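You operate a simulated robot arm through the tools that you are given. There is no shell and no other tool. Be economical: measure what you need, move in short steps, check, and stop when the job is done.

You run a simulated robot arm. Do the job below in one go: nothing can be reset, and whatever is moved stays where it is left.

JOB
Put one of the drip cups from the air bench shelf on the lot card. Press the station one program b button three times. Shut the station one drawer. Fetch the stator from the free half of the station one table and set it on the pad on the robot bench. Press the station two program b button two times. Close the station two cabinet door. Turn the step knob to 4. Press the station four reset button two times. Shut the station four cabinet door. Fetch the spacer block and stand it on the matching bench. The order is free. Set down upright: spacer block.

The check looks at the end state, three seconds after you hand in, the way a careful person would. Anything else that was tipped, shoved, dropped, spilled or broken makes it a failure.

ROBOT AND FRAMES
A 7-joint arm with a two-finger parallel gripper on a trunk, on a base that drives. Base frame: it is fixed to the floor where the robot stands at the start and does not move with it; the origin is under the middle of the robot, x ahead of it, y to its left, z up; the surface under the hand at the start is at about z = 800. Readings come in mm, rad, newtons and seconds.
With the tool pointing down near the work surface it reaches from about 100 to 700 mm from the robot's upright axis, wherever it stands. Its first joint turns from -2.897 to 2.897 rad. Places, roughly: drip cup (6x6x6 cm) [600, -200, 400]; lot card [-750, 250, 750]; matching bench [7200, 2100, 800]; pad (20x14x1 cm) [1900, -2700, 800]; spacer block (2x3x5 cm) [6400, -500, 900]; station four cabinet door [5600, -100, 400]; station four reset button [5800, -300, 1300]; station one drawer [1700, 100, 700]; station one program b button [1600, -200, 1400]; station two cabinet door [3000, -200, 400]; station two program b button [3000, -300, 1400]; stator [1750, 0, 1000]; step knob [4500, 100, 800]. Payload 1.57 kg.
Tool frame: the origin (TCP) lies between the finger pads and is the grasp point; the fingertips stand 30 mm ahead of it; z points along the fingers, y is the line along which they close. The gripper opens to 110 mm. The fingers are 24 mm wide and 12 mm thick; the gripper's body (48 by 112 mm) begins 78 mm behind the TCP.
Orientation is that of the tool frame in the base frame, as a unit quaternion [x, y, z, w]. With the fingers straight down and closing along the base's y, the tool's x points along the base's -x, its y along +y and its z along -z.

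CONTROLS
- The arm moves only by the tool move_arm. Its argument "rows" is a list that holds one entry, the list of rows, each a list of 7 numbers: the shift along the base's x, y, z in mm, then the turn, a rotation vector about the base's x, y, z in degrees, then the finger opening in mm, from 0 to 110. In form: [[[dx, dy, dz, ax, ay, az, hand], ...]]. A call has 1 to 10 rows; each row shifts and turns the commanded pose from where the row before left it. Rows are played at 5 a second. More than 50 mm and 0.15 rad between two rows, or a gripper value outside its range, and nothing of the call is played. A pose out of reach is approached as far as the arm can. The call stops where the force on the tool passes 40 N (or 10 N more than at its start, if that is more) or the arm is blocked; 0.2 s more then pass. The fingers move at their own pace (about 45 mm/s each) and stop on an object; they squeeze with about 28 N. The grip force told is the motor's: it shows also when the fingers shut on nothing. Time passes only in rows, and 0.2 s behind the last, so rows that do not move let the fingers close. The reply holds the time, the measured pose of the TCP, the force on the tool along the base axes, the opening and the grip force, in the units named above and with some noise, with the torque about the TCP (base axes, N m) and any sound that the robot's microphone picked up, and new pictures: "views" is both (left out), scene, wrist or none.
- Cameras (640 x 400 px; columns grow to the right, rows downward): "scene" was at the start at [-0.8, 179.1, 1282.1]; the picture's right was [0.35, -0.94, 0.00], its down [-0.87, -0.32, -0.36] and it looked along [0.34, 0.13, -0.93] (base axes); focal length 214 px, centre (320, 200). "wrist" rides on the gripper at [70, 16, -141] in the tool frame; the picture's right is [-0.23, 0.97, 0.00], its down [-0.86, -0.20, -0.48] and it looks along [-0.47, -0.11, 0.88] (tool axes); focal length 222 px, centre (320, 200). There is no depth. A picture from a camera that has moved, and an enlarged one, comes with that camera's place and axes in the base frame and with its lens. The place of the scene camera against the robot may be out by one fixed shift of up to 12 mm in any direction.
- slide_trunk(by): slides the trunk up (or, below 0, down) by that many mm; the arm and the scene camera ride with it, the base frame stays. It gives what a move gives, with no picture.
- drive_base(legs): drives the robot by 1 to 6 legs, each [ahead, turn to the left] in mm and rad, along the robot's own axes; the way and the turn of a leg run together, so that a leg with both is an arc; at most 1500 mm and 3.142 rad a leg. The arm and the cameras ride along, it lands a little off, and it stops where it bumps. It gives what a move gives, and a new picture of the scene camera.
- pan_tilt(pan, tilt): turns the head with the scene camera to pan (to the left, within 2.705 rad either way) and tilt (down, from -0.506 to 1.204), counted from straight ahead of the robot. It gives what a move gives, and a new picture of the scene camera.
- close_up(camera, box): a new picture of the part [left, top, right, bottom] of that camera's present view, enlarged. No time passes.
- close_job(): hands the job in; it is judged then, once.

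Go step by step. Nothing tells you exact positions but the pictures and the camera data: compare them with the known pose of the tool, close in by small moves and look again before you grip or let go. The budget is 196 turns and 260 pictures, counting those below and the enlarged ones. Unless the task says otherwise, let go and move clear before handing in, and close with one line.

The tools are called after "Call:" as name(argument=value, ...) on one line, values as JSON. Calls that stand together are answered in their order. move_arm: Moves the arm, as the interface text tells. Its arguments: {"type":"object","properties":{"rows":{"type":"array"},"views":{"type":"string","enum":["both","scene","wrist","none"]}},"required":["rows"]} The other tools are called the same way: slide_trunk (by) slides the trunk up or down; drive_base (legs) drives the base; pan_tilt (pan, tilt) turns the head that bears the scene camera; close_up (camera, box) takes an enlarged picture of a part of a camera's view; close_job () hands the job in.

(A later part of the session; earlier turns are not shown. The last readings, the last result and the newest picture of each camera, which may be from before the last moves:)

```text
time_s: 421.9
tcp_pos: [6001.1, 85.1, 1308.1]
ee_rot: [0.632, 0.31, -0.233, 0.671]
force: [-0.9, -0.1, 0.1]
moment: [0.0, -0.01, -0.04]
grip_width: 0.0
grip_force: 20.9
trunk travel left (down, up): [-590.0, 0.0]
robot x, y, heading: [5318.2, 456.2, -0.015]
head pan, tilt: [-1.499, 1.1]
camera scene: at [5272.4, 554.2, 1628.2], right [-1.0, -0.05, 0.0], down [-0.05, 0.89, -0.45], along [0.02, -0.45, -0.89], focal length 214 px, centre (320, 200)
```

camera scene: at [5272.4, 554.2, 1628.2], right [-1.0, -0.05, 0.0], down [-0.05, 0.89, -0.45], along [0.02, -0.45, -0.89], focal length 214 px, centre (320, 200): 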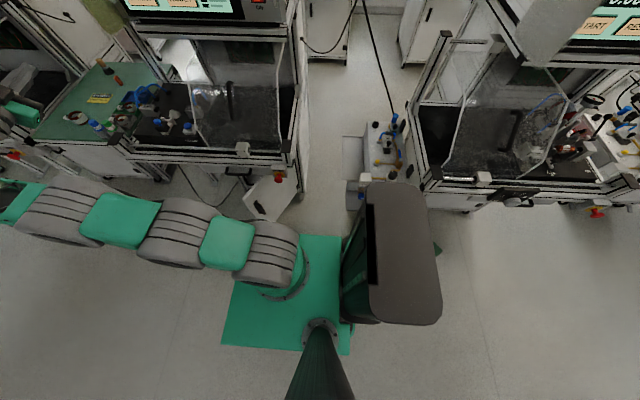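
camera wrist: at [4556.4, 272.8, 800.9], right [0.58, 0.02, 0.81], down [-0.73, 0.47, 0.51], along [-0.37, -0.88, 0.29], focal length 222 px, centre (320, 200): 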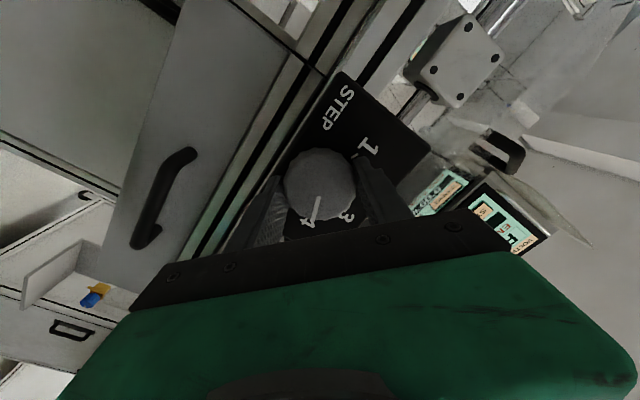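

The rear tower was touching station four's air cart zone, so I'll go straight ahead first and use the front‑facing pressing pose instead.

Call:
drive_base(legs=[[250, 0], [0, 0.6], [400, 0]])

Call:
pan_tilt(pan=-2.3, tilt=0.6)

```text
time_s: 427.5
tcp_pos: [6685.1, 746.5, 1308.4]
ee_rot: [0.513, 0.482, -0.026, 0.71]
force: [0.0, 1.0, 0.3]
moment: [-0.07, -0.01, 0.03]
grip_width: 0.0
grip_force: 21.3
trunk travel left (down, up): [-590.0, 0.0]
robot x, y, heading: [5909.8, 671.5, 0.577]
head pan, tilt: [-1.499, 1.1]
camera scene: at [5823.0, 724.8, 1628.1], right [-0.8, -0.6, 0.0], down [-0.54, 0.71, -0.45], along [0.27, -0.36, -0.89], focal length 214 px, centre (320, 200)
```

scene: 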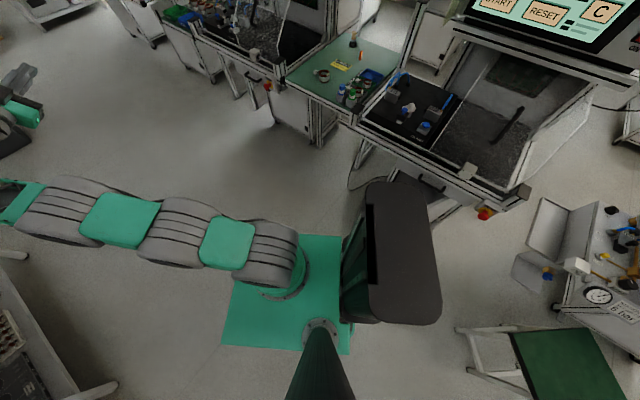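

```text
time_s: 428.6
tcp_pos: [6684.7, 746.5, 1309.2]
ee_rot: [0.513, 0.482, -0.026, 0.71]
force: [-0.6, -0.6, 0.1]
moment: [-0.02, 0.02, -0.02]
grip_width: 0.0
grip_force: 21.4
trunk travel left (down, up): [-590.0, 0.0]
robot x, y, heading: [5914.5, 671.7, 0.58]
head pan, tilt: [-2.3, 0.6]
camera scene: at [5771.0, 687.5, 1666.7], right [-0.99, 0.15, 0.0], down [0.09, 0.56, -0.82], along [-0.13, -0.82, -0.57], focal length 214 px, centre (320, 200)
```

scene: 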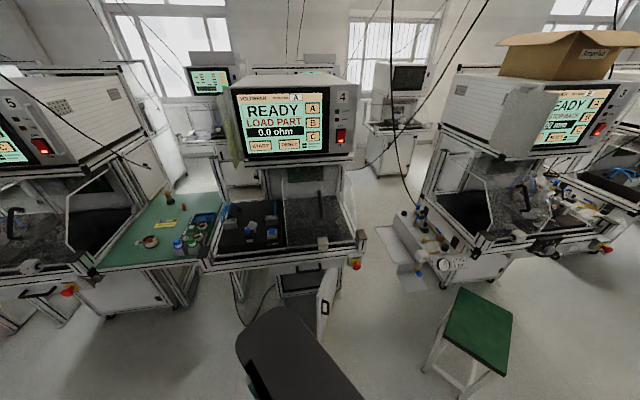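

Call:
move_arm(rows=[[[-11, 17, -14, 6.86, 4.49, 0, 0], [-11, 17, -14, 6.86, 4.49, 0, 0], [-11, 17, -14, 6.86, 4.49, 0, 0], [-11, 17, -14, 6.86, 4.49, 0, 0], [-11, 17, -14, 6.86, 4.49, 0, 0], [-11, 17, -14, 6.86, 4.49, 0, 0], [-8, 13, -14, 6.86, 4.49, 0, 0], [-5, 8, -14, 6.86, 4.49, 0, 0], [0, 0, -14, 6.86, 4.49, 0, 0]]], views="none")

```text
time_s: 430.6
tcp_pos: [6595.0, 860.5, 1163.4]
ee_rot: [0.759, 0.631, 0.052, 0.151]
force: [0.1, 0.1, 1.3]
moment: [0.02, 0.03, -0.01]
grip_width: 0.3
grip_force: 21.4
out of reach, approached as far as the arm can: row 4, 5
trunk travel left (down, up): [-590.0, 0.0]
robot x, y, heading: [5913.2, 672.8, 0.58]
head pan, tilt: [-2.3, 0.6]
```

Call:
move_arm(rows=[[[-5, 8, -5, 6.86, 4.49, 0, 0], [-5, 8, 0, 6.86, 4.49, 0, 0], [-3, -2, 18, 1.75, -2.68, 0, 0], [-3, -2, 18, 1.75, -2.68, 0, 0], [-3, -2, 18, 1.75, -2.68, 0, 0], [-3, -2, 18, 1.75, -2.68, 0, 0], [-3, -2, 18, 1.75, -2.68, 0, 0], [-3, -2, 18, 1.75, -2.68, 0, 0], [-3, -2, 18, 1.75, -2.68, 0, 0], [-3, -2, 18, 1.75, -2.68, 0, 0]]], views="wrist")

```text
time_s: 432.8
tcp_pos: [6585.5, 865.0, 1321.0]
ee_rot: [0.743, 0.604, 0.286, 0.034]
force: [0.2, -0.3, 0.7]
moment: [-0.01, 0.01, 0.01]
grip_width: 0.0
grip_force: 21.0
out of reach, approached as far as the arm can: row 7, 8, 9, 10
trunk travel left (down, up): [-590.0, 0.0]
robot x, y, heading: [5912.8, 671.0, 0.577]
head pan, tilt: [-2.3, 0.6]
camera wrist: at [6541.8, 883.1, 1473.1], right [0.83, -0.47, 0.3], down [-0.49, -0.87, -0.01], along [0.26, -0.14, -0.95], focal length 222 px, centre (320, 200)
```

wrist: 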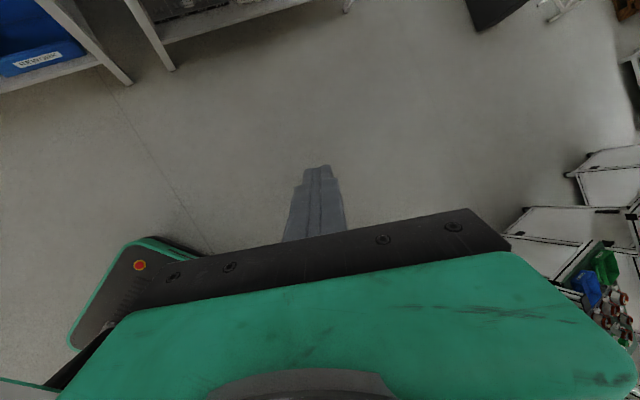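

Call:
drive_base(legs=[[80, 0], [0, -2.147], [150, 0]])

Call:
pan_tilt(pan=-0.1, tilt=0.6)

Call:
move_arm(rows=[[[0, 0, 0, 0, 0, 0, 0]]], views="wrist")

```text
time_s: 440.1
tcp_pos: [5740.0, -96.9, 1321.7]
ee_rot: [0.878, -0.383, 0.101, 0.268]
force: [0.1, 0.7, 0.0]
moment: [-0.02, -0.04, 0.02]
grip_width: 0.0
grip_force: 21.0
trunk travel left (down, up): [-590.0, 0.0]
robot x, y, heading: [5972.2, 565.0, -1.614]
head pan, tilt: [-2.3, 0.6]
camera scene: at [6073.3, 683.4, 1666.8], right [0.7, 0.72, 0.0], down [0.41, -0.39, -0.83], along [-0.59, 0.58, -0.56], focal length 214 px, centre (320, 200)
```

scene: 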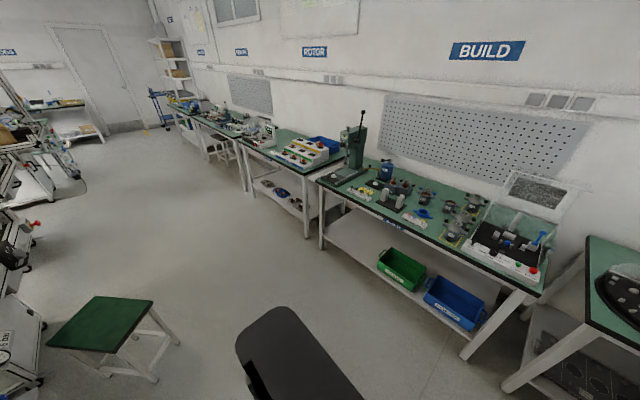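

```text
time_s: 442.2
tcp_pos: [5739.0, -95.6, 1321.1]
ee_rot: [0.878, -0.383, 0.101, 0.27]
force: [0.0, 0.4, -0.1]
moment: [0.0, 0.03, -0.02]
grip_width: 0.1
grip_force: 21.3
trunk travel left (down, up): [-590.0, 0.0]
robot x, y, heading: [5972.5, 565.4, -1.609]
head pan, tilt: [-0.099, 0.6]
camera scene: at [6124.2, 535.5, 1666.7], right [-0.99, 0.14, 0.0], down [0.08, 0.56, -0.83], along [-0.12, -0.82, -0.56], focal length 214 px, centre (320, 200)
```

scene: 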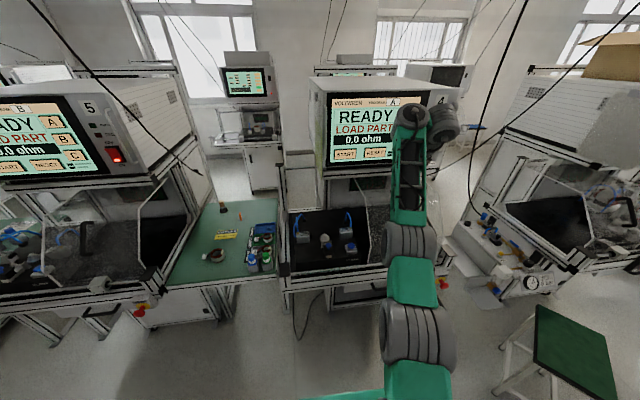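

```text
time_s: 442.6
tcp_pos: [5739.8, -95.9, 1321.3]
ee_rot: [0.878, -0.383, 0.102, 0.269]
force: [0.3, -0.4, -0.8]
moment: [0.01, -0.03, 0.01]
grip_width: 0.1
grip_force: 21.7
trunk travel left (down, up): [-590.0, 0.0]
robot x, y, heading: [5975.9, 564.6, -1.615]
head pan, tilt: [-0.099, 0.6]
camera wrist: at [5779.4, -69.5, 1472.8], right [-0.86, -0.41, 0.3], down [-0.43, 0.9, -0.01], along [-0.26, -0.13, -0.95], focal length 222 px, centre (320, 200)
```

wrist: 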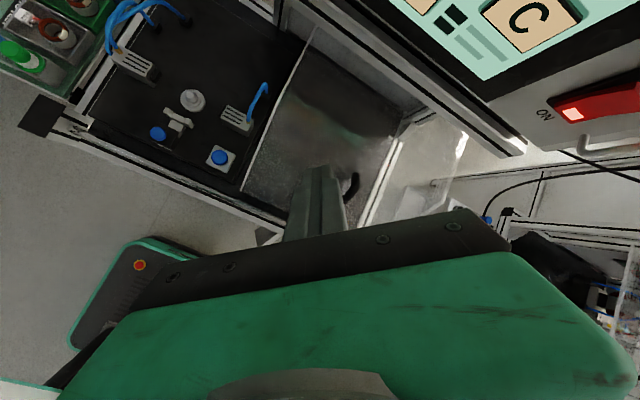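

Call:
drive_base(legs=[[0, 0.028], [165, 0]])

Call:
move_arm(rows=[[[0, 0, 9, 0, 0, 0, 0]]], views="both")

```text
time_s: 444.4
tcp_pos: [5756.9, -272.1, 1320.7]
ee_rot: [0.884, -0.369, 0.106, 0.267]
force: [0.4, 0.2, -0.8]
moment: [0.01, 0.0, 0.05]
grip_width: 0.0
grip_force: 21.5
trunk travel left (down, up): [-590.0, 0.0]
robot x, y, heading: [5972.0, 397.4, -1.586]
head pan, tilt: [-0.099, 0.6]
camera scene: at [6123.0, 371.1, 1666.7], right [-0.99, 0.11, 0.0], down [0.06, 0.56, -0.82], along [-0.09, -0.82, -0.57], focal length 214 px, centre (320, 200)
```

scene: 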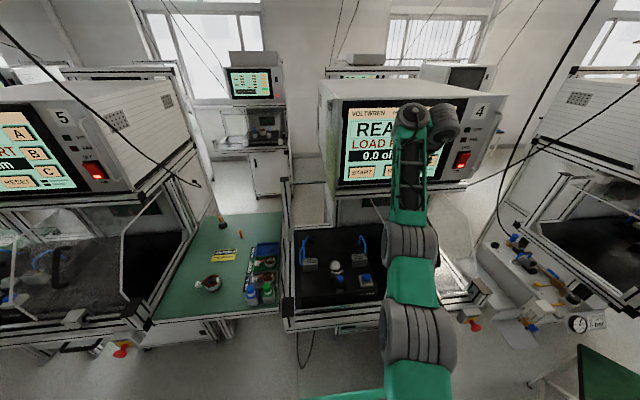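

```text
time_s: 444.8
tcp_pos: [5758.5, -270.2, 1329.8]
ee_rot: [0.884, -0.37, 0.105, 0.266]
force: [0.8, 0.5, 0.6]
moment: [0.0, -0.02, 0.01]
grip_width: 0.0
grip_force: 21.1
trunk travel left (down, up): [-590.0, 0.0]
robot x, y, heading: [5970.7, 396.5, -1.584]
head pan, tilt: [-0.099, 0.6]
camera scene: at [6123.0, 372.2, 1666.7], right [-0.99, 0.11, 0.0], down [0.06, 0.56, -0.83], along [-0.09, -0.82, -0.56], focal length 214 px, centre (320, 200)
camera wrist: at [5796.6, -242.9, 1480.8], right [-0.85, -0.43, 0.3], down [-0.45, 0.89, -0.01], along [-0.26, -0.14, -0.96], focal length 222 px, centre (320, 200)
```

scene: 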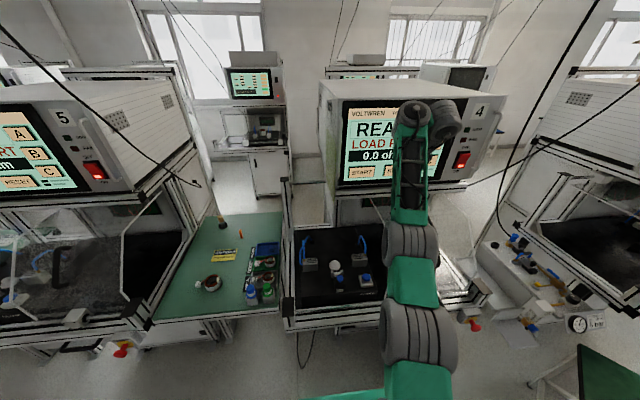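
wrist: 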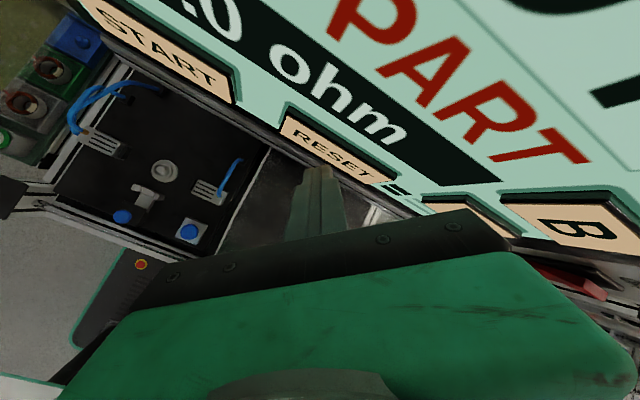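

Call:
move_arm(rows=[[[0, -6, 0, 0, 0, 0, 0], [0, -6, 0, 0, 0, 0, 0], [0, -5, 0, 0, 0, 0, 0], [0, -4, 0, 0, 0, 0, 0]]], views="none")

```text
time_s: 445.8
tcp_pos: [5756.7, -282.8, 1330.5]
ee_rot: [0.883, -0.371, 0.108, 0.266]
force: [5.5, 31.3, -2.3]
moment: [0.57, -0.1, 0.15]
grip_width: 0.0
grip_force: 21.0
trunk travel left (down, up): [-590.0, 0.0]
robot x, y, heading: [5971.7, 397.1, -1.585]
head pan, tilt: [-0.099, 0.6]
heard: click
stopped in row 4: the force on the tool passed its limit at 43 N (the readings are from after the stop); the commanded pose is now the measured one
```

Click one. I release and press again.

Call:
move_arm(rows=[[[0, 6, 0, 0, 0, 0, 0], [0, 6, 0, 0, 0, 0, 0]]], views="none")

Call:
move_arm(rows=[[[0, -6, 0, 0, 0, 0, 0], [0, -4, 0, 0, 0, 0, 0], [0, -3, 0, 0, 0, 0, 0], [0, -3, 0, 0, 0, 0, 0]]], views="none")

Call:
move_arm(rows=[[[0, 6, 0, 0, 0, 0, 0], [0, 8, 0, 0, 0, 0, 0]]], views="wrist")

```text
time_s: 446.4
tcp_pos: [5756.3, -277.1, 1327.8]
ee_rot: [0.884, -0.372, 0.106, 0.264]
force: [-1.0, 2.0, -1.0]
moment: [0.04, 0.01, -0.04]
grip_width: 0.0
grip_force: 21.2
trunk travel left (down, up): [-590.0, 0.0]
robot x, y, heading: [5972.3, 398.3, -1.584]
head pan, tilt: [-0.099, 0.6]
```

```text
time_s: 447.2
tcp_pos: [5755.2, -283.0, 1329.6]
ee_rot: [0.883, -0.373, 0.108, 0.263]
force: [4.7, 29.2, -4.0]
moment: [0.61, -0.05, 0.15]
grip_width: 0.0
grip_force: 21.7
trunk travel left (down, up): [-590.0, 0.0]
robot x, y, heading: [5970.0, 400.2, -1.586]
head pan, tilt: [-0.099, 0.6]
stopped in row 4: the force on the tool passed its limit at 46 N (the readings are from after the stop); the commanded pose is now the measured one
```

```text
time_s: 447.8
tcp_pos: [5754.6, -273.0, 1325.6]
ee_rot: [0.884, -0.373, 0.107, 0.262]
force: [-0.4, -0.2, 0.4]
moment: [0.0, -0.04, -0.01]
grip_width: 0.0
grip_force: 20.8
trunk travel left (down, up): [-590.0, 0.0]
robot x, y, heading: [5968.4, 397.0, -1.585]
head pan, tilt: [-0.099, 0.6]
camera wrist: at [5793.9, -248.6, 1477.6], right [-0.85, -0.43, 0.29], down [-0.45, 0.89, 0.0], along [-0.25, -0.13, -0.96], focal length 222 px, centre (320, 200)
```

wrist: 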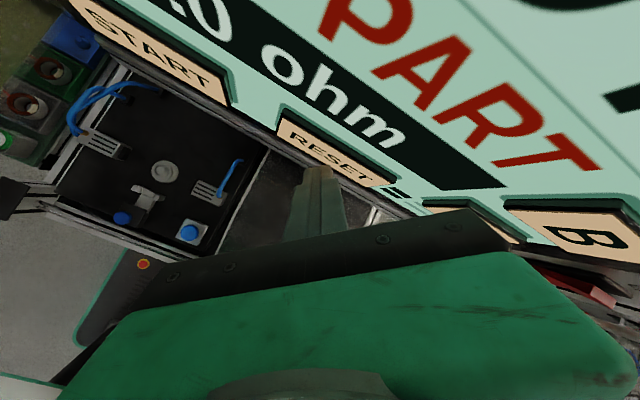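

Call:
move_arm(rows=[[[0, 4, 2, 0, 0, 0, 0]]], views="none")

Call:
move_arm(rows=[[[0, -6, 0, 0, 0, 0, 0], [0, -6, 0, 0, 0, 0, 0], [0, -4, 0, 0, 0, 0, 0], [0, -3, 0, 0, 0, 0, 0], [0, -3, 0, 0, 0, 0, 0]]], views="none")

```text
time_s: 448.2
tcp_pos: [5756.0, -270.3, 1328.4]
ee_rot: [0.884, -0.372, 0.108, 0.263]
force: [0.1, 0.4, 0.4]
moment: [0.0, 0.01, -0.04]
grip_width: 0.0
grip_force: 20.9
trunk travel left (down, up): [-590.0, 0.0]
robot x, y, heading: [5968.9, 398.5, -1.581]
head pan, tilt: [-0.099, 0.6]
```

```text
time_s: 449.2
tcp_pos: [5754.9, -283.3, 1328.7]
ee_rot: [0.883, -0.375, 0.11, 0.26]
force: [2.8, 29.8, -2.3]
moment: [0.6, -0.03, 0.07]
grip_width: 0.0
grip_force: 20.9
trunk travel left (down, up): [-590.0, 0.0]
robot x, y, heading: [5970.0, 399.3, -1.584]
head pan, tilt: [-0.099, 0.6]
heard: click
stopped in row 5: the force on the tool passed its limit at 43 N (the readings are from after the stop); the commanded pose is now the measured one
```

Call:
move_arm(rows=[[[0, 7, 0, 0, 0, 0, 0], [0, 8, 0, 0, 0, 0, 0]]], views="none")

Call:
drive_base(legs=[[-450, 0], [0, 1.82]])

Call:
move_arm(rows=[[[3, 1, -18, -0.75, 3.1, 0, 0], [3, 1, -18, -0.75, 3.1, 0, 0], [3, 1, -20, -0.75, 3.1, 0, 0], [3, 1, -22, -0.75, 3.1, 0, 0], [3, 1, -24, -0.75, 3.1, 0, 0], [3, 1, -24, -0.75, 3.1, 0, 0], [3, 1, -24, -0.75, 3.1, 0, 0], [3, 1, -24, -0.75, 3.1, 0, 0]]], views="none")

```text
time_s: 449.8
tcp_pos: [5756.3, -273.5, 1324.2]
ee_rot: [0.884, -0.373, 0.108, 0.259]
force: [0.5, 0.1, 0.0]
moment: [0.0, 0.03, -0.01]
grip_width: 0.1
grip_force: 21.2
trunk travel left (down, up): [-590.0, 0.0]
robot x, y, heading: [5970.3, 399.6, -1.587]
head pan, tilt: [-0.099, 0.6]
```

```text
time_s: 456.9
tcp_pos: [6683.2, 793.9, 1324.9]
ee_rot: [0.841, 0.462, 0.271, 0.075]
force: [-0.1, 0.3, 0.5]
moment: [0.01, 0.01, -0.01]
grip_width: 0.0
grip_force: 21.5
trunk travel left (down, up): [-590.0, 0.0]
robot x, y, heading: [5980.6, 851.0, 0.219]
head pan, tilt: [-0.099, 0.6]
camera scene: at [5980.8, 1000.9, 1666.7], right [0.12, -0.99, 0.0], down [-0.56, -0.07, -0.83], along [0.82, 0.1, -0.56], focal length 214 px, centre (320, 200)
```

scene: 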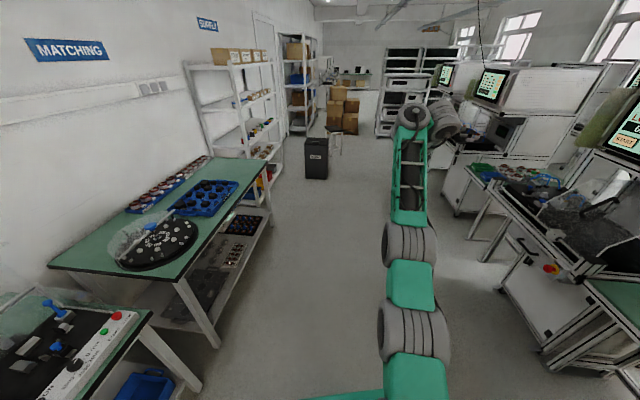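

```text
time_s: 458.7
tcp_pos: [6708.2, 802.3, 1151.7]
ee_rot: [0.874, 0.481, 0.06, 0.018]
force: [1.0, 0.1, 0.6]
moment: [0.02, 0.03, 0.03]
grip_width: 0.1
grip_force: 21.5
trunk travel left (down, up): [-590.0, 0.0]
robot x, y, heading: [5974.8, 845.5, 0.22]
head pan, tilt: [-0.099, 0.6]
```

Call:
move_arm(rows=[[[0, 0, 5, -7.8, -1.75, 0, 0], [2, -9, 5, -7.8, -1.75, 0, 0], [3, -14, 5, -7.8, -1.75, 0, 0], [4, -18, 6, -7.8, -1.75, 0, 0], [4, -18, 6, -7.8, -1.75, 0, 0], [4, -18, 6, -7.8, -1.75, 0, 0], [4, -18, 6, -7.8, -1.75, 0, 0], [4, -18, 6, -7.8, -1.75, 0, 0], [4, -18, 6, -7.8, -1.75, 0, 0], [4, -18, 6, -7.8, -1.75, 0, 0]]], views="none")

Call:
move_arm(rows=[[[3, -15, 0, -7.8, -1.75, 0, 0], [0, 0, 0, 0, 0, 0, 0]]], views="wrist")

```text
time_s: 460.9
tcp_pos: [6736.0, 683.8, 1195.7]
ee_rot: [0.65, 0.403, -0.134, 0.63]
force: [-0.5, -0.1, -0.8]
moment: [-0.02, 0.04, -0.02]
grip_width: 0.0
grip_force: 21.4
out of reach, approached as far as the arm can: row 1, 2, 6, 7, 8, 9
trunk travel left (down, up): [-590.0, 0.0]
robot x, y, heading: [5978.8, 844.4, 0.216]
head pan, tilt: [-0.099, 0.6]
```

```text
time_s: 461.5
tcp_pos: [6739.6, 669.5, 1195.0]
ee_rot: [0.607, 0.385, -0.151, 0.678]
force: [-0.5, 0.4, 0.0]
moment: [-0.01, 0.03, 0.03]
grip_width: 0.0
grip_force: 20.8
trunk travel left (down, up): [-590.0, 0.0]
robot x, y, heading: [5982.8, 847.7, 0.221]
head pan, tilt: [-0.099, 0.6]
camera wrist: at [6748.1, 825.0, 1161.7], right [0.5, 0.15, 0.85], down [-0.86, 0.18, 0.48], along [-0.08, -0.97, 0.22], focal length 222 px, centre (320, 200)
```

wrist: 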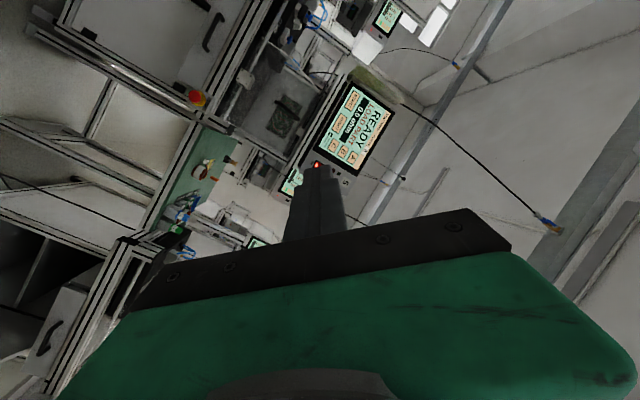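

Call:
drive_base(legs=[[0, -0.077], [-855, 0]])

Call:
slide_trunk(by=-400)

Call:
slide_trunk(by=-190)

Call:
move_arm(rows=[[[0, 0, -14, 0, 0, 0, 0], [0, 0, -14, 0, 0, 0, 0]]], views="none")

Call:
drive_base(legs=[[0, -0.38]])

Call:
move_arm(rows=[[[0, 0, 0, 0, 0, 0, 0]]], views="wrist")

```text
time_s: 466.5
tcp_pos: [5872.4, 488.2, 1194.8]
ee_rot: [0.624, 0.357, -0.181, 0.671]
force: [0.3, -0.9, 0.1]
moment: [-0.02, 0.01, 0.02]
grip_width: 0.0
grip_force: 21.0
trunk travel left (down, up): [-590.0, 0.0]
robot x, y, heading: [5129.6, 732.4, 0.127]
head pan, tilt: [-0.099, 0.6]
camera scene: at [5146.1, 884.3, 1666.7], right [0.03, -1.0, 0.0], down [-0.56, -0.02, -0.83], along [0.82, 0.03, -0.56], focal length 214 px, centre (320, 200)
```

scene: 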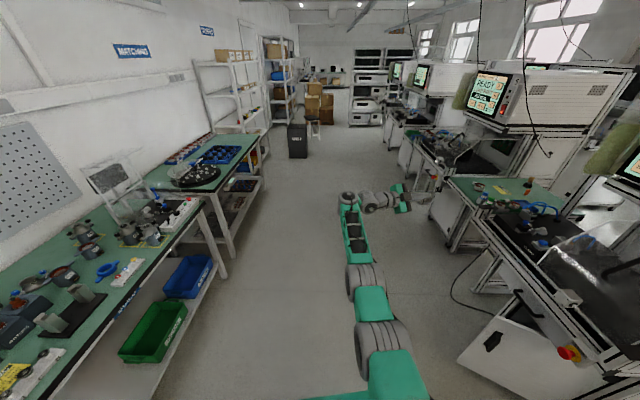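

```text
time_s: 470.3
tcp_pos: [5871.9, 485.9, 794.6]
ee_rot: [0.625, 0.357, -0.18, 0.671]
force: [0.0, 0.3, -0.6]
moment: [0.02, -0.04, -0.04]
grip_width: 0.3
grip_force: 21.1
trunk travel left (down, up): [-190.0, 400.0]
robot x, y, heading: [5129.5, 732.3, 0.129]
head pan, tilt: [-0.099, 0.6]
```

```text
time_s: 472.4
tcp_pos: [5873.2, 487.5, 605.2]
ee_rot: [0.625, 0.357, -0.18, 0.671]
force: [0.0, 1.1, -0.8]
moment: [0.0, 0.01, 0.0]
grip_width: 0.0
grip_force: 21.6
trunk travel left (down, up): [0.0, 590.0]
robot x, y, heading: [5130.8, 729.7, 0.13]
head pan, tilt: [-0.099, 0.6]
```

```text
time_s: 473.0
tcp_pos: [5872.8, 488.0, 577.5]
ee_rot: [0.625, 0.357, -0.181, 0.67]
force: [-0.1, -0.6, 0.2]
moment: [0.0, -0.01, 0.01]
grip_width: 0.0
grip_force: 20.8
trunk travel left (down, up): [0.0, 590.0]
robot x, y, heading: [5132.8, 730.7, 0.131]
head pan, tilt: [-0.099, 0.6]
```

```text
time_s: 474.6
tcp_pos: [5731.1, 228.8, 576.8]
ee_rot: [0.681, 0.233, -0.304, 0.624]
force: [-0.1, 1.3, 0.3]
moment: [0.02, -0.01, -0.02]
grip_width: 0.0
grip_force: 22.0
trunk travel left (down, up): [0.0, 590.0]
robot x, y, heading: [5128.8, 730.1, -0.251]
head pan, tilt: [-0.099, 0.6]
camera scene: at [5200.5, 870.6, 1076.7], right [-0.34, -0.94, 0.0], down [-0.53, 0.19, -0.83], along [0.78, -0.28, -0.56], focal length 214 px, centre (320, 200)
```

scene: 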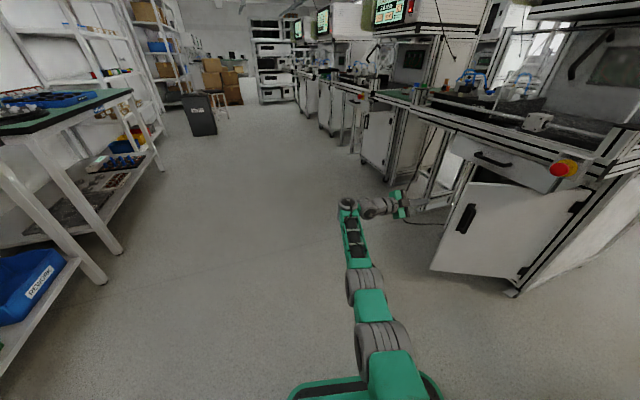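

```text
time_s: 475.0
tcp_pos: [5729.2, 230.0, 575.7]
ee_rot: [0.68, 0.234, -0.304, 0.624]
force: [0.1, -0.6, 0.6]
moment: [0.0, 0.0, 0.0]
grip_width: 0.0
grip_force: 21.4
trunk travel left (down, up): [0.0, 590.0]
robot x, y, heading: [5130.7, 731.1, -0.252]
head pan, tilt: [-0.099, 0.6]
camera wrist: at [5807.8, 365.2, 543.8], right [0.52, -0.09, 0.85], down [-0.69, 0.55, 0.48], along [-0.51, -0.83, 0.22], focal length 222 px, centre (320, 200)
```

wrist: 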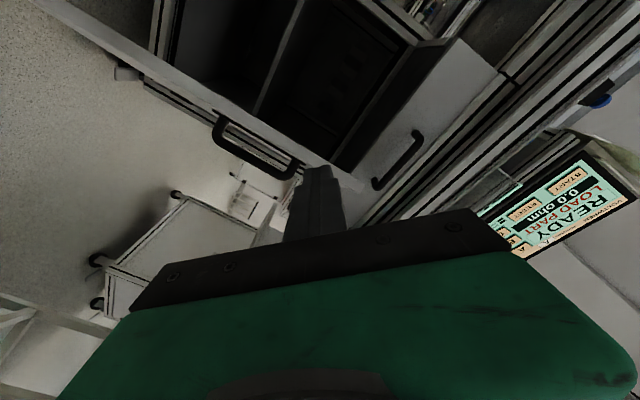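

Call:
drive_base(legs=[[0, 0.85], [-135, 0], [0, -0.95]])

Call:
pan_tilt(pan=-0.4, tilt=0.6)

Call:
move_arm(rows=[[[0, 0, 0, 0, 0, 0, 0]]], views="wrist")

```text
time_s: 478.3
tcp_pos: [5839.3, 812.9, 576.4]
ee_rot: [0.522, 0.495, -0.016, 0.694]
force: [-0.1, 0.4, 0.1]
moment: [-0.02, 0.0, 0.02]
grip_width: 0.0
grip_force: 20.9
trunk travel left (down, up): [0.0, 590.0]
robot x, y, heading: [5066.9, 687.6, 0.609]
head pan, tilt: [-0.099, 0.6]
stopped in leg 2: the robot was blocked; the commanded pose is now the measured one
camera scene: at [5014.8, 828.0, 1076.7], right [0.49, -0.87, 0.0], down [-0.49, -0.28, -0.83], along [0.72, 0.4, -0.56], focal length 214 px, centre (320, 200)
```

scene: 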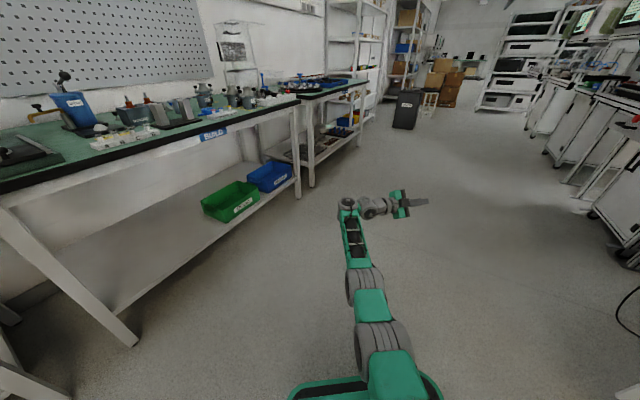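

```text
time_s: 479.1
tcp_pos: [5839.1, 812.4, 576.6]
ee_rot: [0.521, 0.496, -0.016, 0.694]
force: [-0.5, 0.4, -0.5]
moment: [0.02, 0.01, 0.01]
grip_width: 0.0
grip_force: 21.2
trunk travel left (down, up): [0.0, 590.0]
robot x, y, heading: [5070.0, 689.4, 0.611]
head pan, tilt: [-0.4, 0.6]
camera scene: at [5024.1, 803.3, 1076.7], right [0.21, -0.98, 0.0], down [-0.55, -0.12, -0.83], along [0.81, 0.17, -0.56], focal length 214 px, centre (320, 200)
```

scene: 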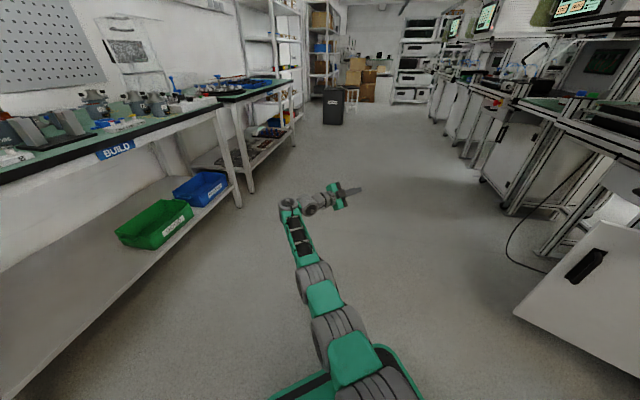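

```text
time_s: 479.5
tcp_pos: [5839.2, 811.6, 576.8]
ee_rot: [0.522, 0.495, -0.016, 0.694]
force: [0.5, -1.6, 0.7]
moment: [0.0, 0.0, 0.01]
grip_width: 0.0
grip_force: 21.6
trunk travel left (down, up): [0.0, 590.0]
robot x, y, heading: [5070.6, 685.8, 0.612]
head pan, tilt: [-0.4, 0.6]
camera wrist: at [5788.8, 960.2, 544.0], right [0.41, 0.33, 0.85], down [-0.86, -0.16, 0.48], along [0.29, -0.93, 0.22], focal length 222 px, centre (320, 200)
```

wrist: 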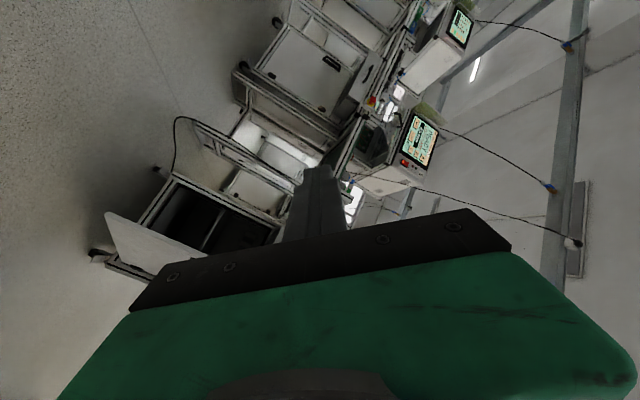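

Call:
pan_tilt(pan=-2.5, tilt=0.8)

```text
time_s: 481.5
tcp_pos: [5839.6, 811.1, 576.6]
ee_rot: [0.521, 0.495, -0.015, 0.695]
force: [0.4, 0.5, -0.3]
moment: [0.0, 0.02, 0.01]
grip_width: 0.1
grip_force: 21.6
trunk travel left (down, up): [0.0, 590.0]
robot x, y, heading: [5066.5, 685.4, 0.608]
head pan, tilt: [-2.499, 0.799]
camera scene: at [4912.5, 708.1, 1059.9], right [-0.95, 0.31, 0.0], down [0.22, 0.68, -0.7], along [-0.22, -0.66, -0.72], focal length 214 px, centre (320, 200)
```

scene: 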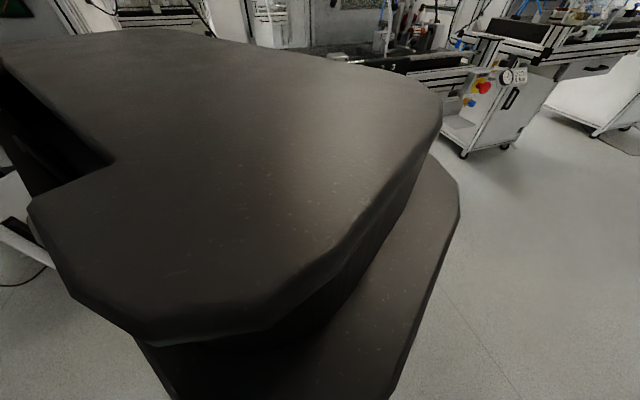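

Call:
drive_base(legs=[[250, 0]])

Call:
pan_tilt(pan=-2.7, tilt=0.5)

```text
time_s: 483.3
tcp_pos: [6047.1, 949.2, 577.0]
ee_rot: [0.524, 0.493, -0.019, 0.694]
force: [-0.1, 0.3, 0.2]
moment: [-0.02, 0.03, -0.03]
grip_width: 0.1
grip_force: 21.4
trunk travel left (down, up): [0.0, 590.0]
robot x, y, heading: [5278.8, 830.3, 0.604]
head pan, tilt: [-2.499, 0.799]
camera scene: at [5119.5, 853.0, 1059.9], right [-0.95, 0.32, 0.0], down [0.23, 0.68, -0.7], along [-0.22, -0.66, -0.72], focal length 214 px, centre (320, 200)
```

scene: 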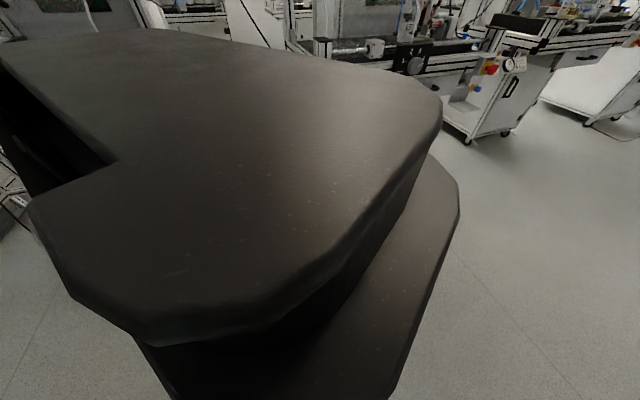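

```text
time_s: 484.1
tcp_pos: [6047.1, 950.3, 577.5]
ee_rot: [0.524, 0.494, -0.019, 0.694]
force: [0.1, -0.5, -0.2]
moment: [0.02, -0.01, -0.01]
grip_width: 0.2
grip_force: 21.0
trunk travel left (down, up): [0.0, 590.0]
robot x, y, heading: [5272.8, 831.1, 0.601]
head pan, tilt: [-2.7, 0.499]
camera scene: at [5099.6, 850.7, 1085.8], right [-0.86, 0.5, 0.0], down [0.24, 0.41, -0.88], along [-0.44, -0.76, -0.48], focal length 214 px, centre (320, 200)
```

scene: 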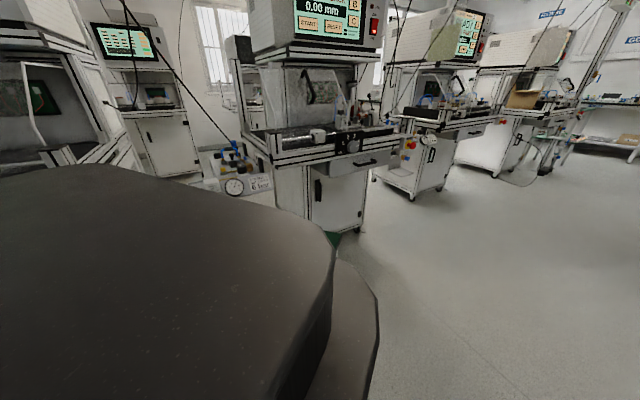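

Call:
drive_base(legs=[[0, 0.12], [-160, 0], [0, -1.1]])

Call:
pan_tilt(pan=-0.2, tilt=0.6)

Call:
move_arm(rows=[[[0, 0, 0, 0, 0, 0, 0]]], views="wrist")

```text
time_s: 488.8
tcp_pos: [5687.7, 154.6, 576.7]
ee_rot: [0.694, 0.19, -0.343, 0.604]
force: [0.7, 0.8, -0.1]
moment: [-0.01, -0.04, -0.05]
grip_width: 0.1
grip_force: 20.9
trunk travel left (down, up): [0.0, 590.0]
robot x, y, heading: [5157.3, 734.7, -0.374]
head pan, tilt: [-2.7, 0.499]
camera scene: at [5075.1, 892.7, 1085.8], right [-0.07, 1.0, 0.0], down [0.48, 0.03, -0.88], along [-0.88, -0.06, -0.48], focal length 214 px, centre (320, 200)
```

scene: 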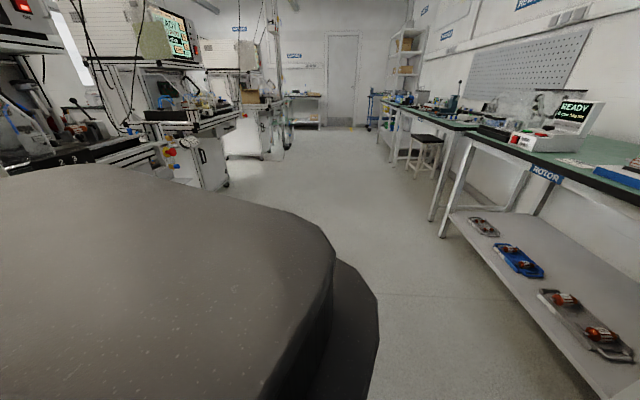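

```text
time_s: 491.1
tcp_pos: [5688.3, 153.6, 576.7]
ee_rot: [0.694, 0.19, -0.342, 0.604]
force: [0.1, 0.8, -0.6]
moment: [0.02, 0.02, 0.04]
grip_width: 0.2
grip_force: 20.8
trunk travel left (down, up): [0.0, 590.0]
robot x, y, heading: [5160.3, 728.1, -0.376]
head pan, tilt: [-0.201, 0.6]
camera scene: at [5240.0, 850.6, 1076.7], right [-0.55, -0.84, 0.0], down [-0.47, 0.31, -0.83], along [0.69, -0.45, -0.56], focal length 214 px, centre (320, 200)
```

scene: 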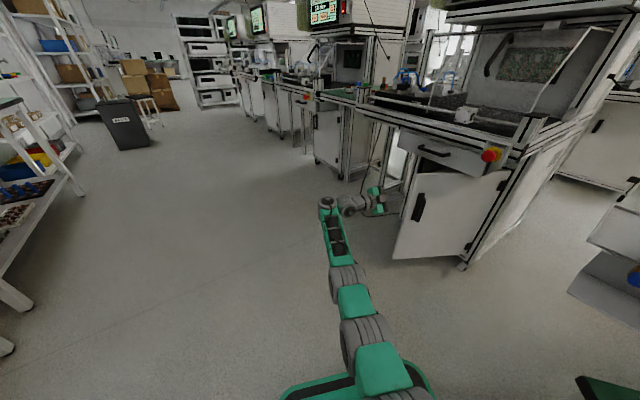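

```text
time_s: 491.5
tcp_pos: [5687.1, 153.9, 575.8]
ee_rot: [0.693, 0.19, -0.343, 0.605]
force: [-0.2, -0.1, -0.4]
moment: [0.0, -0.01, 0.01]
grip_width: 0.0
grip_force: 20.9
trunk travel left (down, up): [0.0, 590.0]
robot x, y, heading: [5159.2, 727.3, -0.374]
head pan, tilt: [-0.201, 0.6]
camera wrist: at [5782.7, 278.5, 544.0], right [0.5, -0.16, 0.85], down [-0.61, 0.63, 0.48], along [-0.61, -0.76, 0.22], focal length 222 px, centre (320, 200)
```

wrist: 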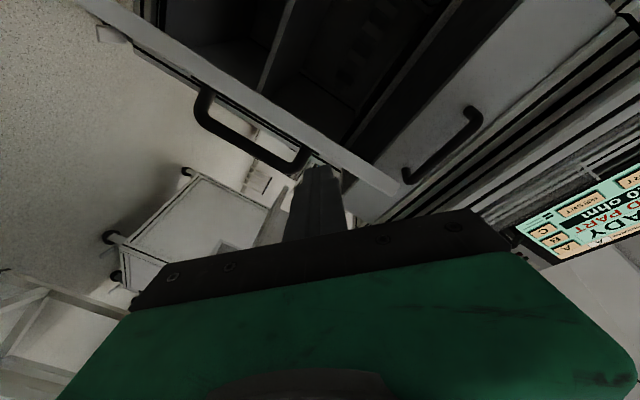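

Call:
drive_base(legs=[[0, -0.14]])

Call:
move_arm(rows=[[[0, 0, 0, 0, 0, 0, 0]]], views="wrist")

```text
time_s: 492.5
tcp_pos: [5604.6, 87.7, 576.9]
ee_rot: [0.706, 0.141, -0.384, 0.578]
force: [0.3, -0.1, -0.4]
moment: [-0.02, 0.02, -0.04]
grip_width: 0.0
grip_force: 20.5
trunk travel left (down, up): [0.0, 590.0]
robot x, y, heading: [5157.5, 728.2, -0.508]
head pan, tilt: [-0.201, 0.6]
camera scene: at [5255.3, 839.3, 1076.7], right [-0.65, -0.76, 0.0], down [-0.43, 0.37, -0.83], along [0.62, -0.54, -0.56], focal length 214 px, centre (320, 200)
```

scene: 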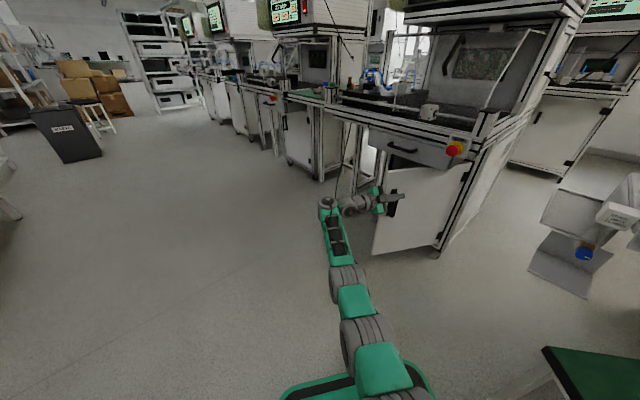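

```text
time_s: 492.9
tcp_pos: [5605.5, 88.0, 576.6]
ee_rot: [0.705, 0.142, -0.384, 0.579]
force: [-0.1, -0.4, 0.9]
moment: [0.01, 0.0, -0.01]
grip_width: 0.0
grip_force: 21.2
trunk travel left (down, up): [0.0, 590.0]
robot x, y, heading: [5158.9, 727.3, -0.514]
head pan, tilt: [-0.201, 0.6]
camera wrist: at [5715.3, 197.4, 544.0], right [0.47, -0.23, 0.85], down [-0.52, 0.71, 0.48], along [-0.71, -0.67, 0.22], focal length 222 px, centre (320, 200)
```

wrist: 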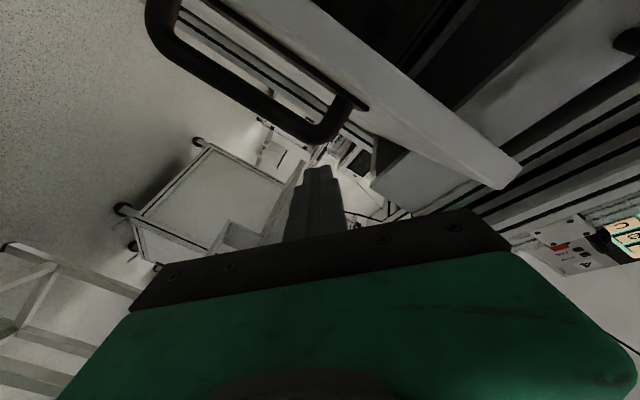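

Call:
drive_base(legs=[[160, -0.08]])

Call:
drive_base(legs=[[160, -0.08]])

Call:
move_arm(rows=[[[0, 0, 0, 0, 0, 0, 0]]], views="wrist")

```text
time_s: 494.4
tcp_pos: [5691.9, -31.7, 577.4]
ee_rot: [0.711, 0.113, -0.406, 0.563]
force: [0.2, 0.0, 0.9]
moment: [0.03, 0.01, -0.03]
grip_width: 0.0
grip_force: 21.3
trunk travel left (down, up): [0.0, 590.0]
robot x, y, heading: [5297.6, 641.3, -0.591]
head pan, tilt: [-0.201, 0.6]
camera scene: at [5402.6, 746.1, 1076.7], right [-0.71, -0.7, 0.0], down [-0.4, 0.4, -0.83], along [0.58, -0.59, -0.56], focal length 214 px, centre (320, 200)
```

scene: 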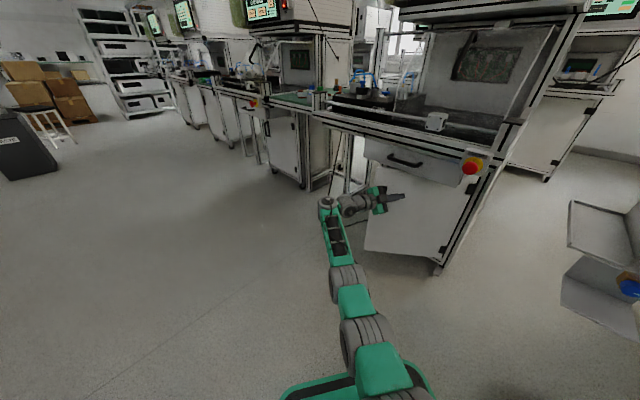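

```text
time_s: 495.8
tcp_pos: [5766.9, -154.5, 576.7]
ee_rot: [0.715, 0.085, -0.428, 0.547]
force: [-0.6, -0.1, 0.5]
moment: [0.01, 0.02, -0.03]
grip_width: 0.0
grip_force: 21.3
trunk travel left (down, up): [0.0, 590.0]
robot x, y, heading: [5422.1, 549.1, -0.671]
head pan, tilt: [-0.201, 0.6]
camera scene: at [5538.8, 644.3, 1076.7], right [-0.76, -0.65, 0.0], down [-0.36, 0.43, -0.83], along [0.53, -0.63, -0.56], focal length 214 px, centre (320, 200)
```

scene: 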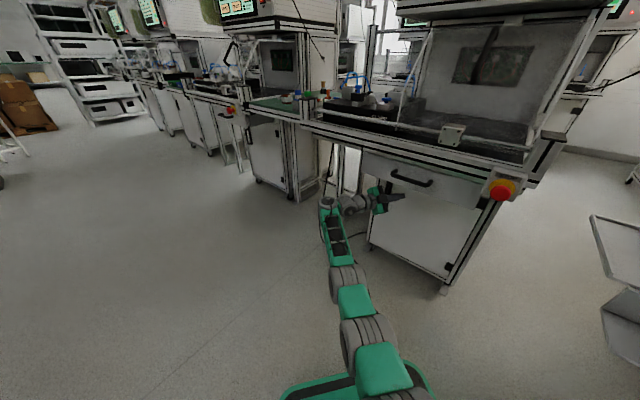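

```text
time_s: 496.2
tcp_pos: [5767.8, -154.0, 575.6]
ee_rot: [0.715, 0.085, -0.428, 0.547]
force: [0.0, 0.6, 0.3]
moment: [0.01, 0.0, 0.01]
grip_width: 0.0
grip_force: 20.9
trunk travel left (down, up): [0.0, 590.0]
robot x, y, heading: [5424.8, 549.7, -0.671]
head pan, tilt: [-0.201, 0.6]
camera wrist: at [5893.3, -62.8, 544.0], right [0.43, -0.3, 0.85], down [-0.4, 0.78, 0.48], along [-0.81, -0.55, 0.22], focal length 222 px, centre (320, 200)
```

wrist: 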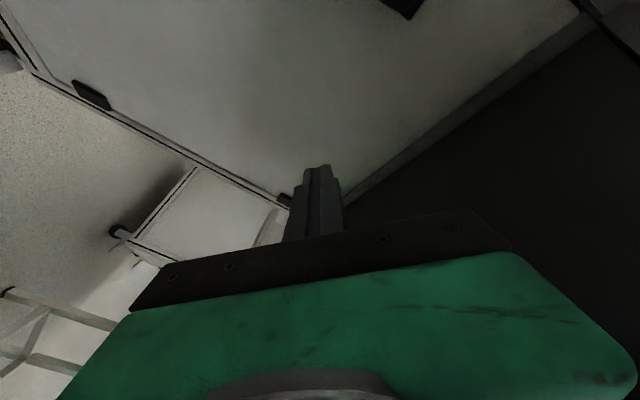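

Call:
drive_base(legs=[[100, -0.05]])

Call:
drive_base(legs=[[60, -0.03]])

Call:
drive_base(legs=[[40, -0.03]])

Call:
move_arm(rows=[[[0, 0, 0, 0, 0, 0, 0]]], views="wrist")

```text
time_s: 497.3
tcp_pos: [5809.6, -236.4, 577.4]
ee_rot: [0.716, 0.068, -0.441, 0.537]
force: [-0.5, -0.3, 1.1]
moment: [-0.01, 0.01, -0.01]
grip_width: 0.1
grip_force: 20.6
trunk travel left (down, up): [0.0, 590.0]
robot x, y, heading: [5501.5, 483.8, -0.717]
head pan, tilt: [-0.201, 0.6]
camera scene: at [5621.4, 573.9, 1076.7], right [-0.8, -0.61, 0.0], down [-0.34, 0.45, -0.83], along [0.5, -0.66, -0.56], focal length 214 px, centre (320, 200)
```

scene: 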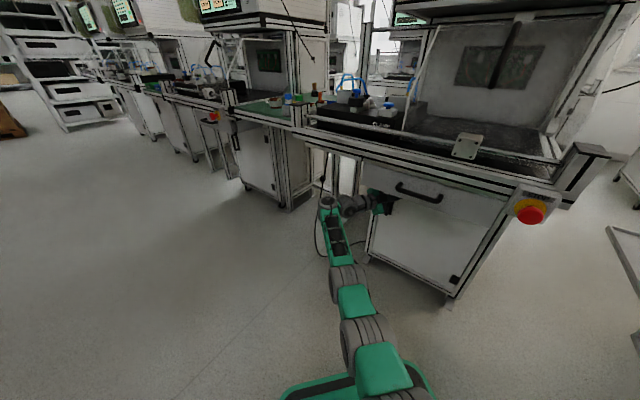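

```text
time_s: 498.3
tcp_pos: [5824.5, -264.4, 576.8]
ee_rot: [0.718, 0.054, -0.451, 0.528]
force: [-0.1, 5.0, 1.6]
moment: [-0.03, 0.04, -0.03]
grip_width: 0.0
grip_force: 21.1
trunk travel left (down, up): [0.0, 590.0]
robot x, y, heading: [5538.0, 456.2, -0.738]
head pan, tilt: [-0.201, 0.6]
stopped in leg 1: the force on the tool passed its limit at 74 N (the readings are from after the stop); the commanded pose is now the measured one
camera scene: at [5655.8, 542.9, 1076.7], right [-0.81, -0.59, 0.0], down [-0.33, 0.46, -0.83], along [0.49, -0.67, -0.56], focal length 214 px, centre (320, 200)
```

scene: 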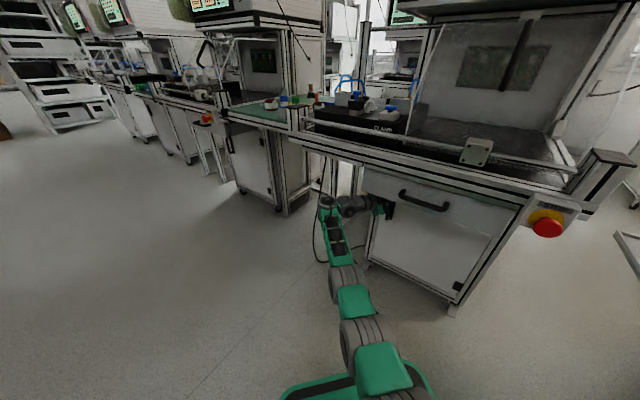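

```text
time_s: 499.0
tcp_pos: [5824.9, -265.1, 577.6]
ee_rot: [0.719, 0.046, -0.455, 0.524]
force: [0.6, 12.8, 2.1]
moment: [-0.1, 0.04, -0.04]
grip_width: 0.0
grip_force: 21.3
trunk travel left (down, up): [0.0, 590.0]
robot x, y, heading: [5541.3, 450.7, -0.741]
head pan, tilt: [-0.201, 0.6]
stopped in leg 1: the force on the tool passed its limit at 79 N (the readings are from after the stop); the commanded pose is now the measured one
camera scene: at [5660.4, 539.3, 1076.6], right [-0.81, -0.59, 0.0], down [-0.33, 0.46, -0.83], along [0.49, -0.67, -0.56], focal length 214 px, centre (320, 200)
```

scene: 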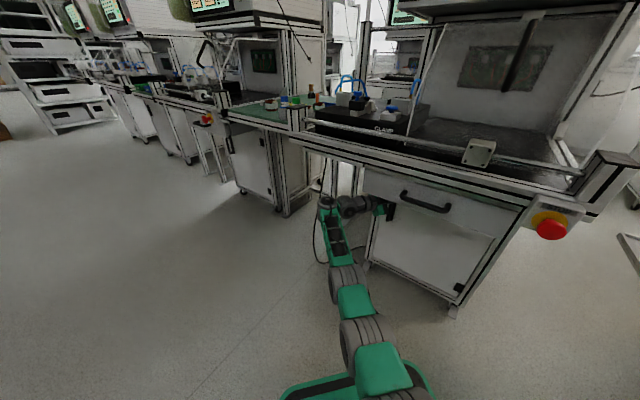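

```text
time_s: 499.4
tcp_pos: [5824.8, -265.4, 576.5]
ee_rot: [0.719, 0.047, -0.454, 0.524]
force: [1.8, 17.4, 4.1]
moment: [-0.1, 0.02, -0.05]
grip_width: 0.1
grip_force: 21.4
trunk travel left (down, up): [0.0, 590.0]
robot x, y, heading: [5540.2, 448.8, -0.742]
head pan, tilt: [-0.201, 0.6]
camera wrist: at [5960.1, -188.4, 544.1], right [0.4, -0.34, 0.85], down [-0.32, 0.82, 0.48], along [-0.86, -0.46, 0.22], focal length 222 px, centre (320, 200)
```

wrist: 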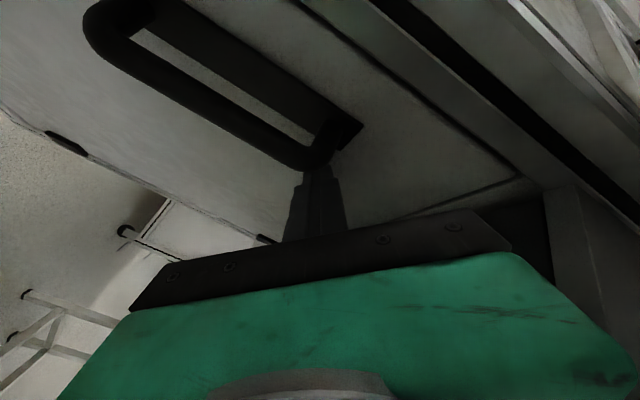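

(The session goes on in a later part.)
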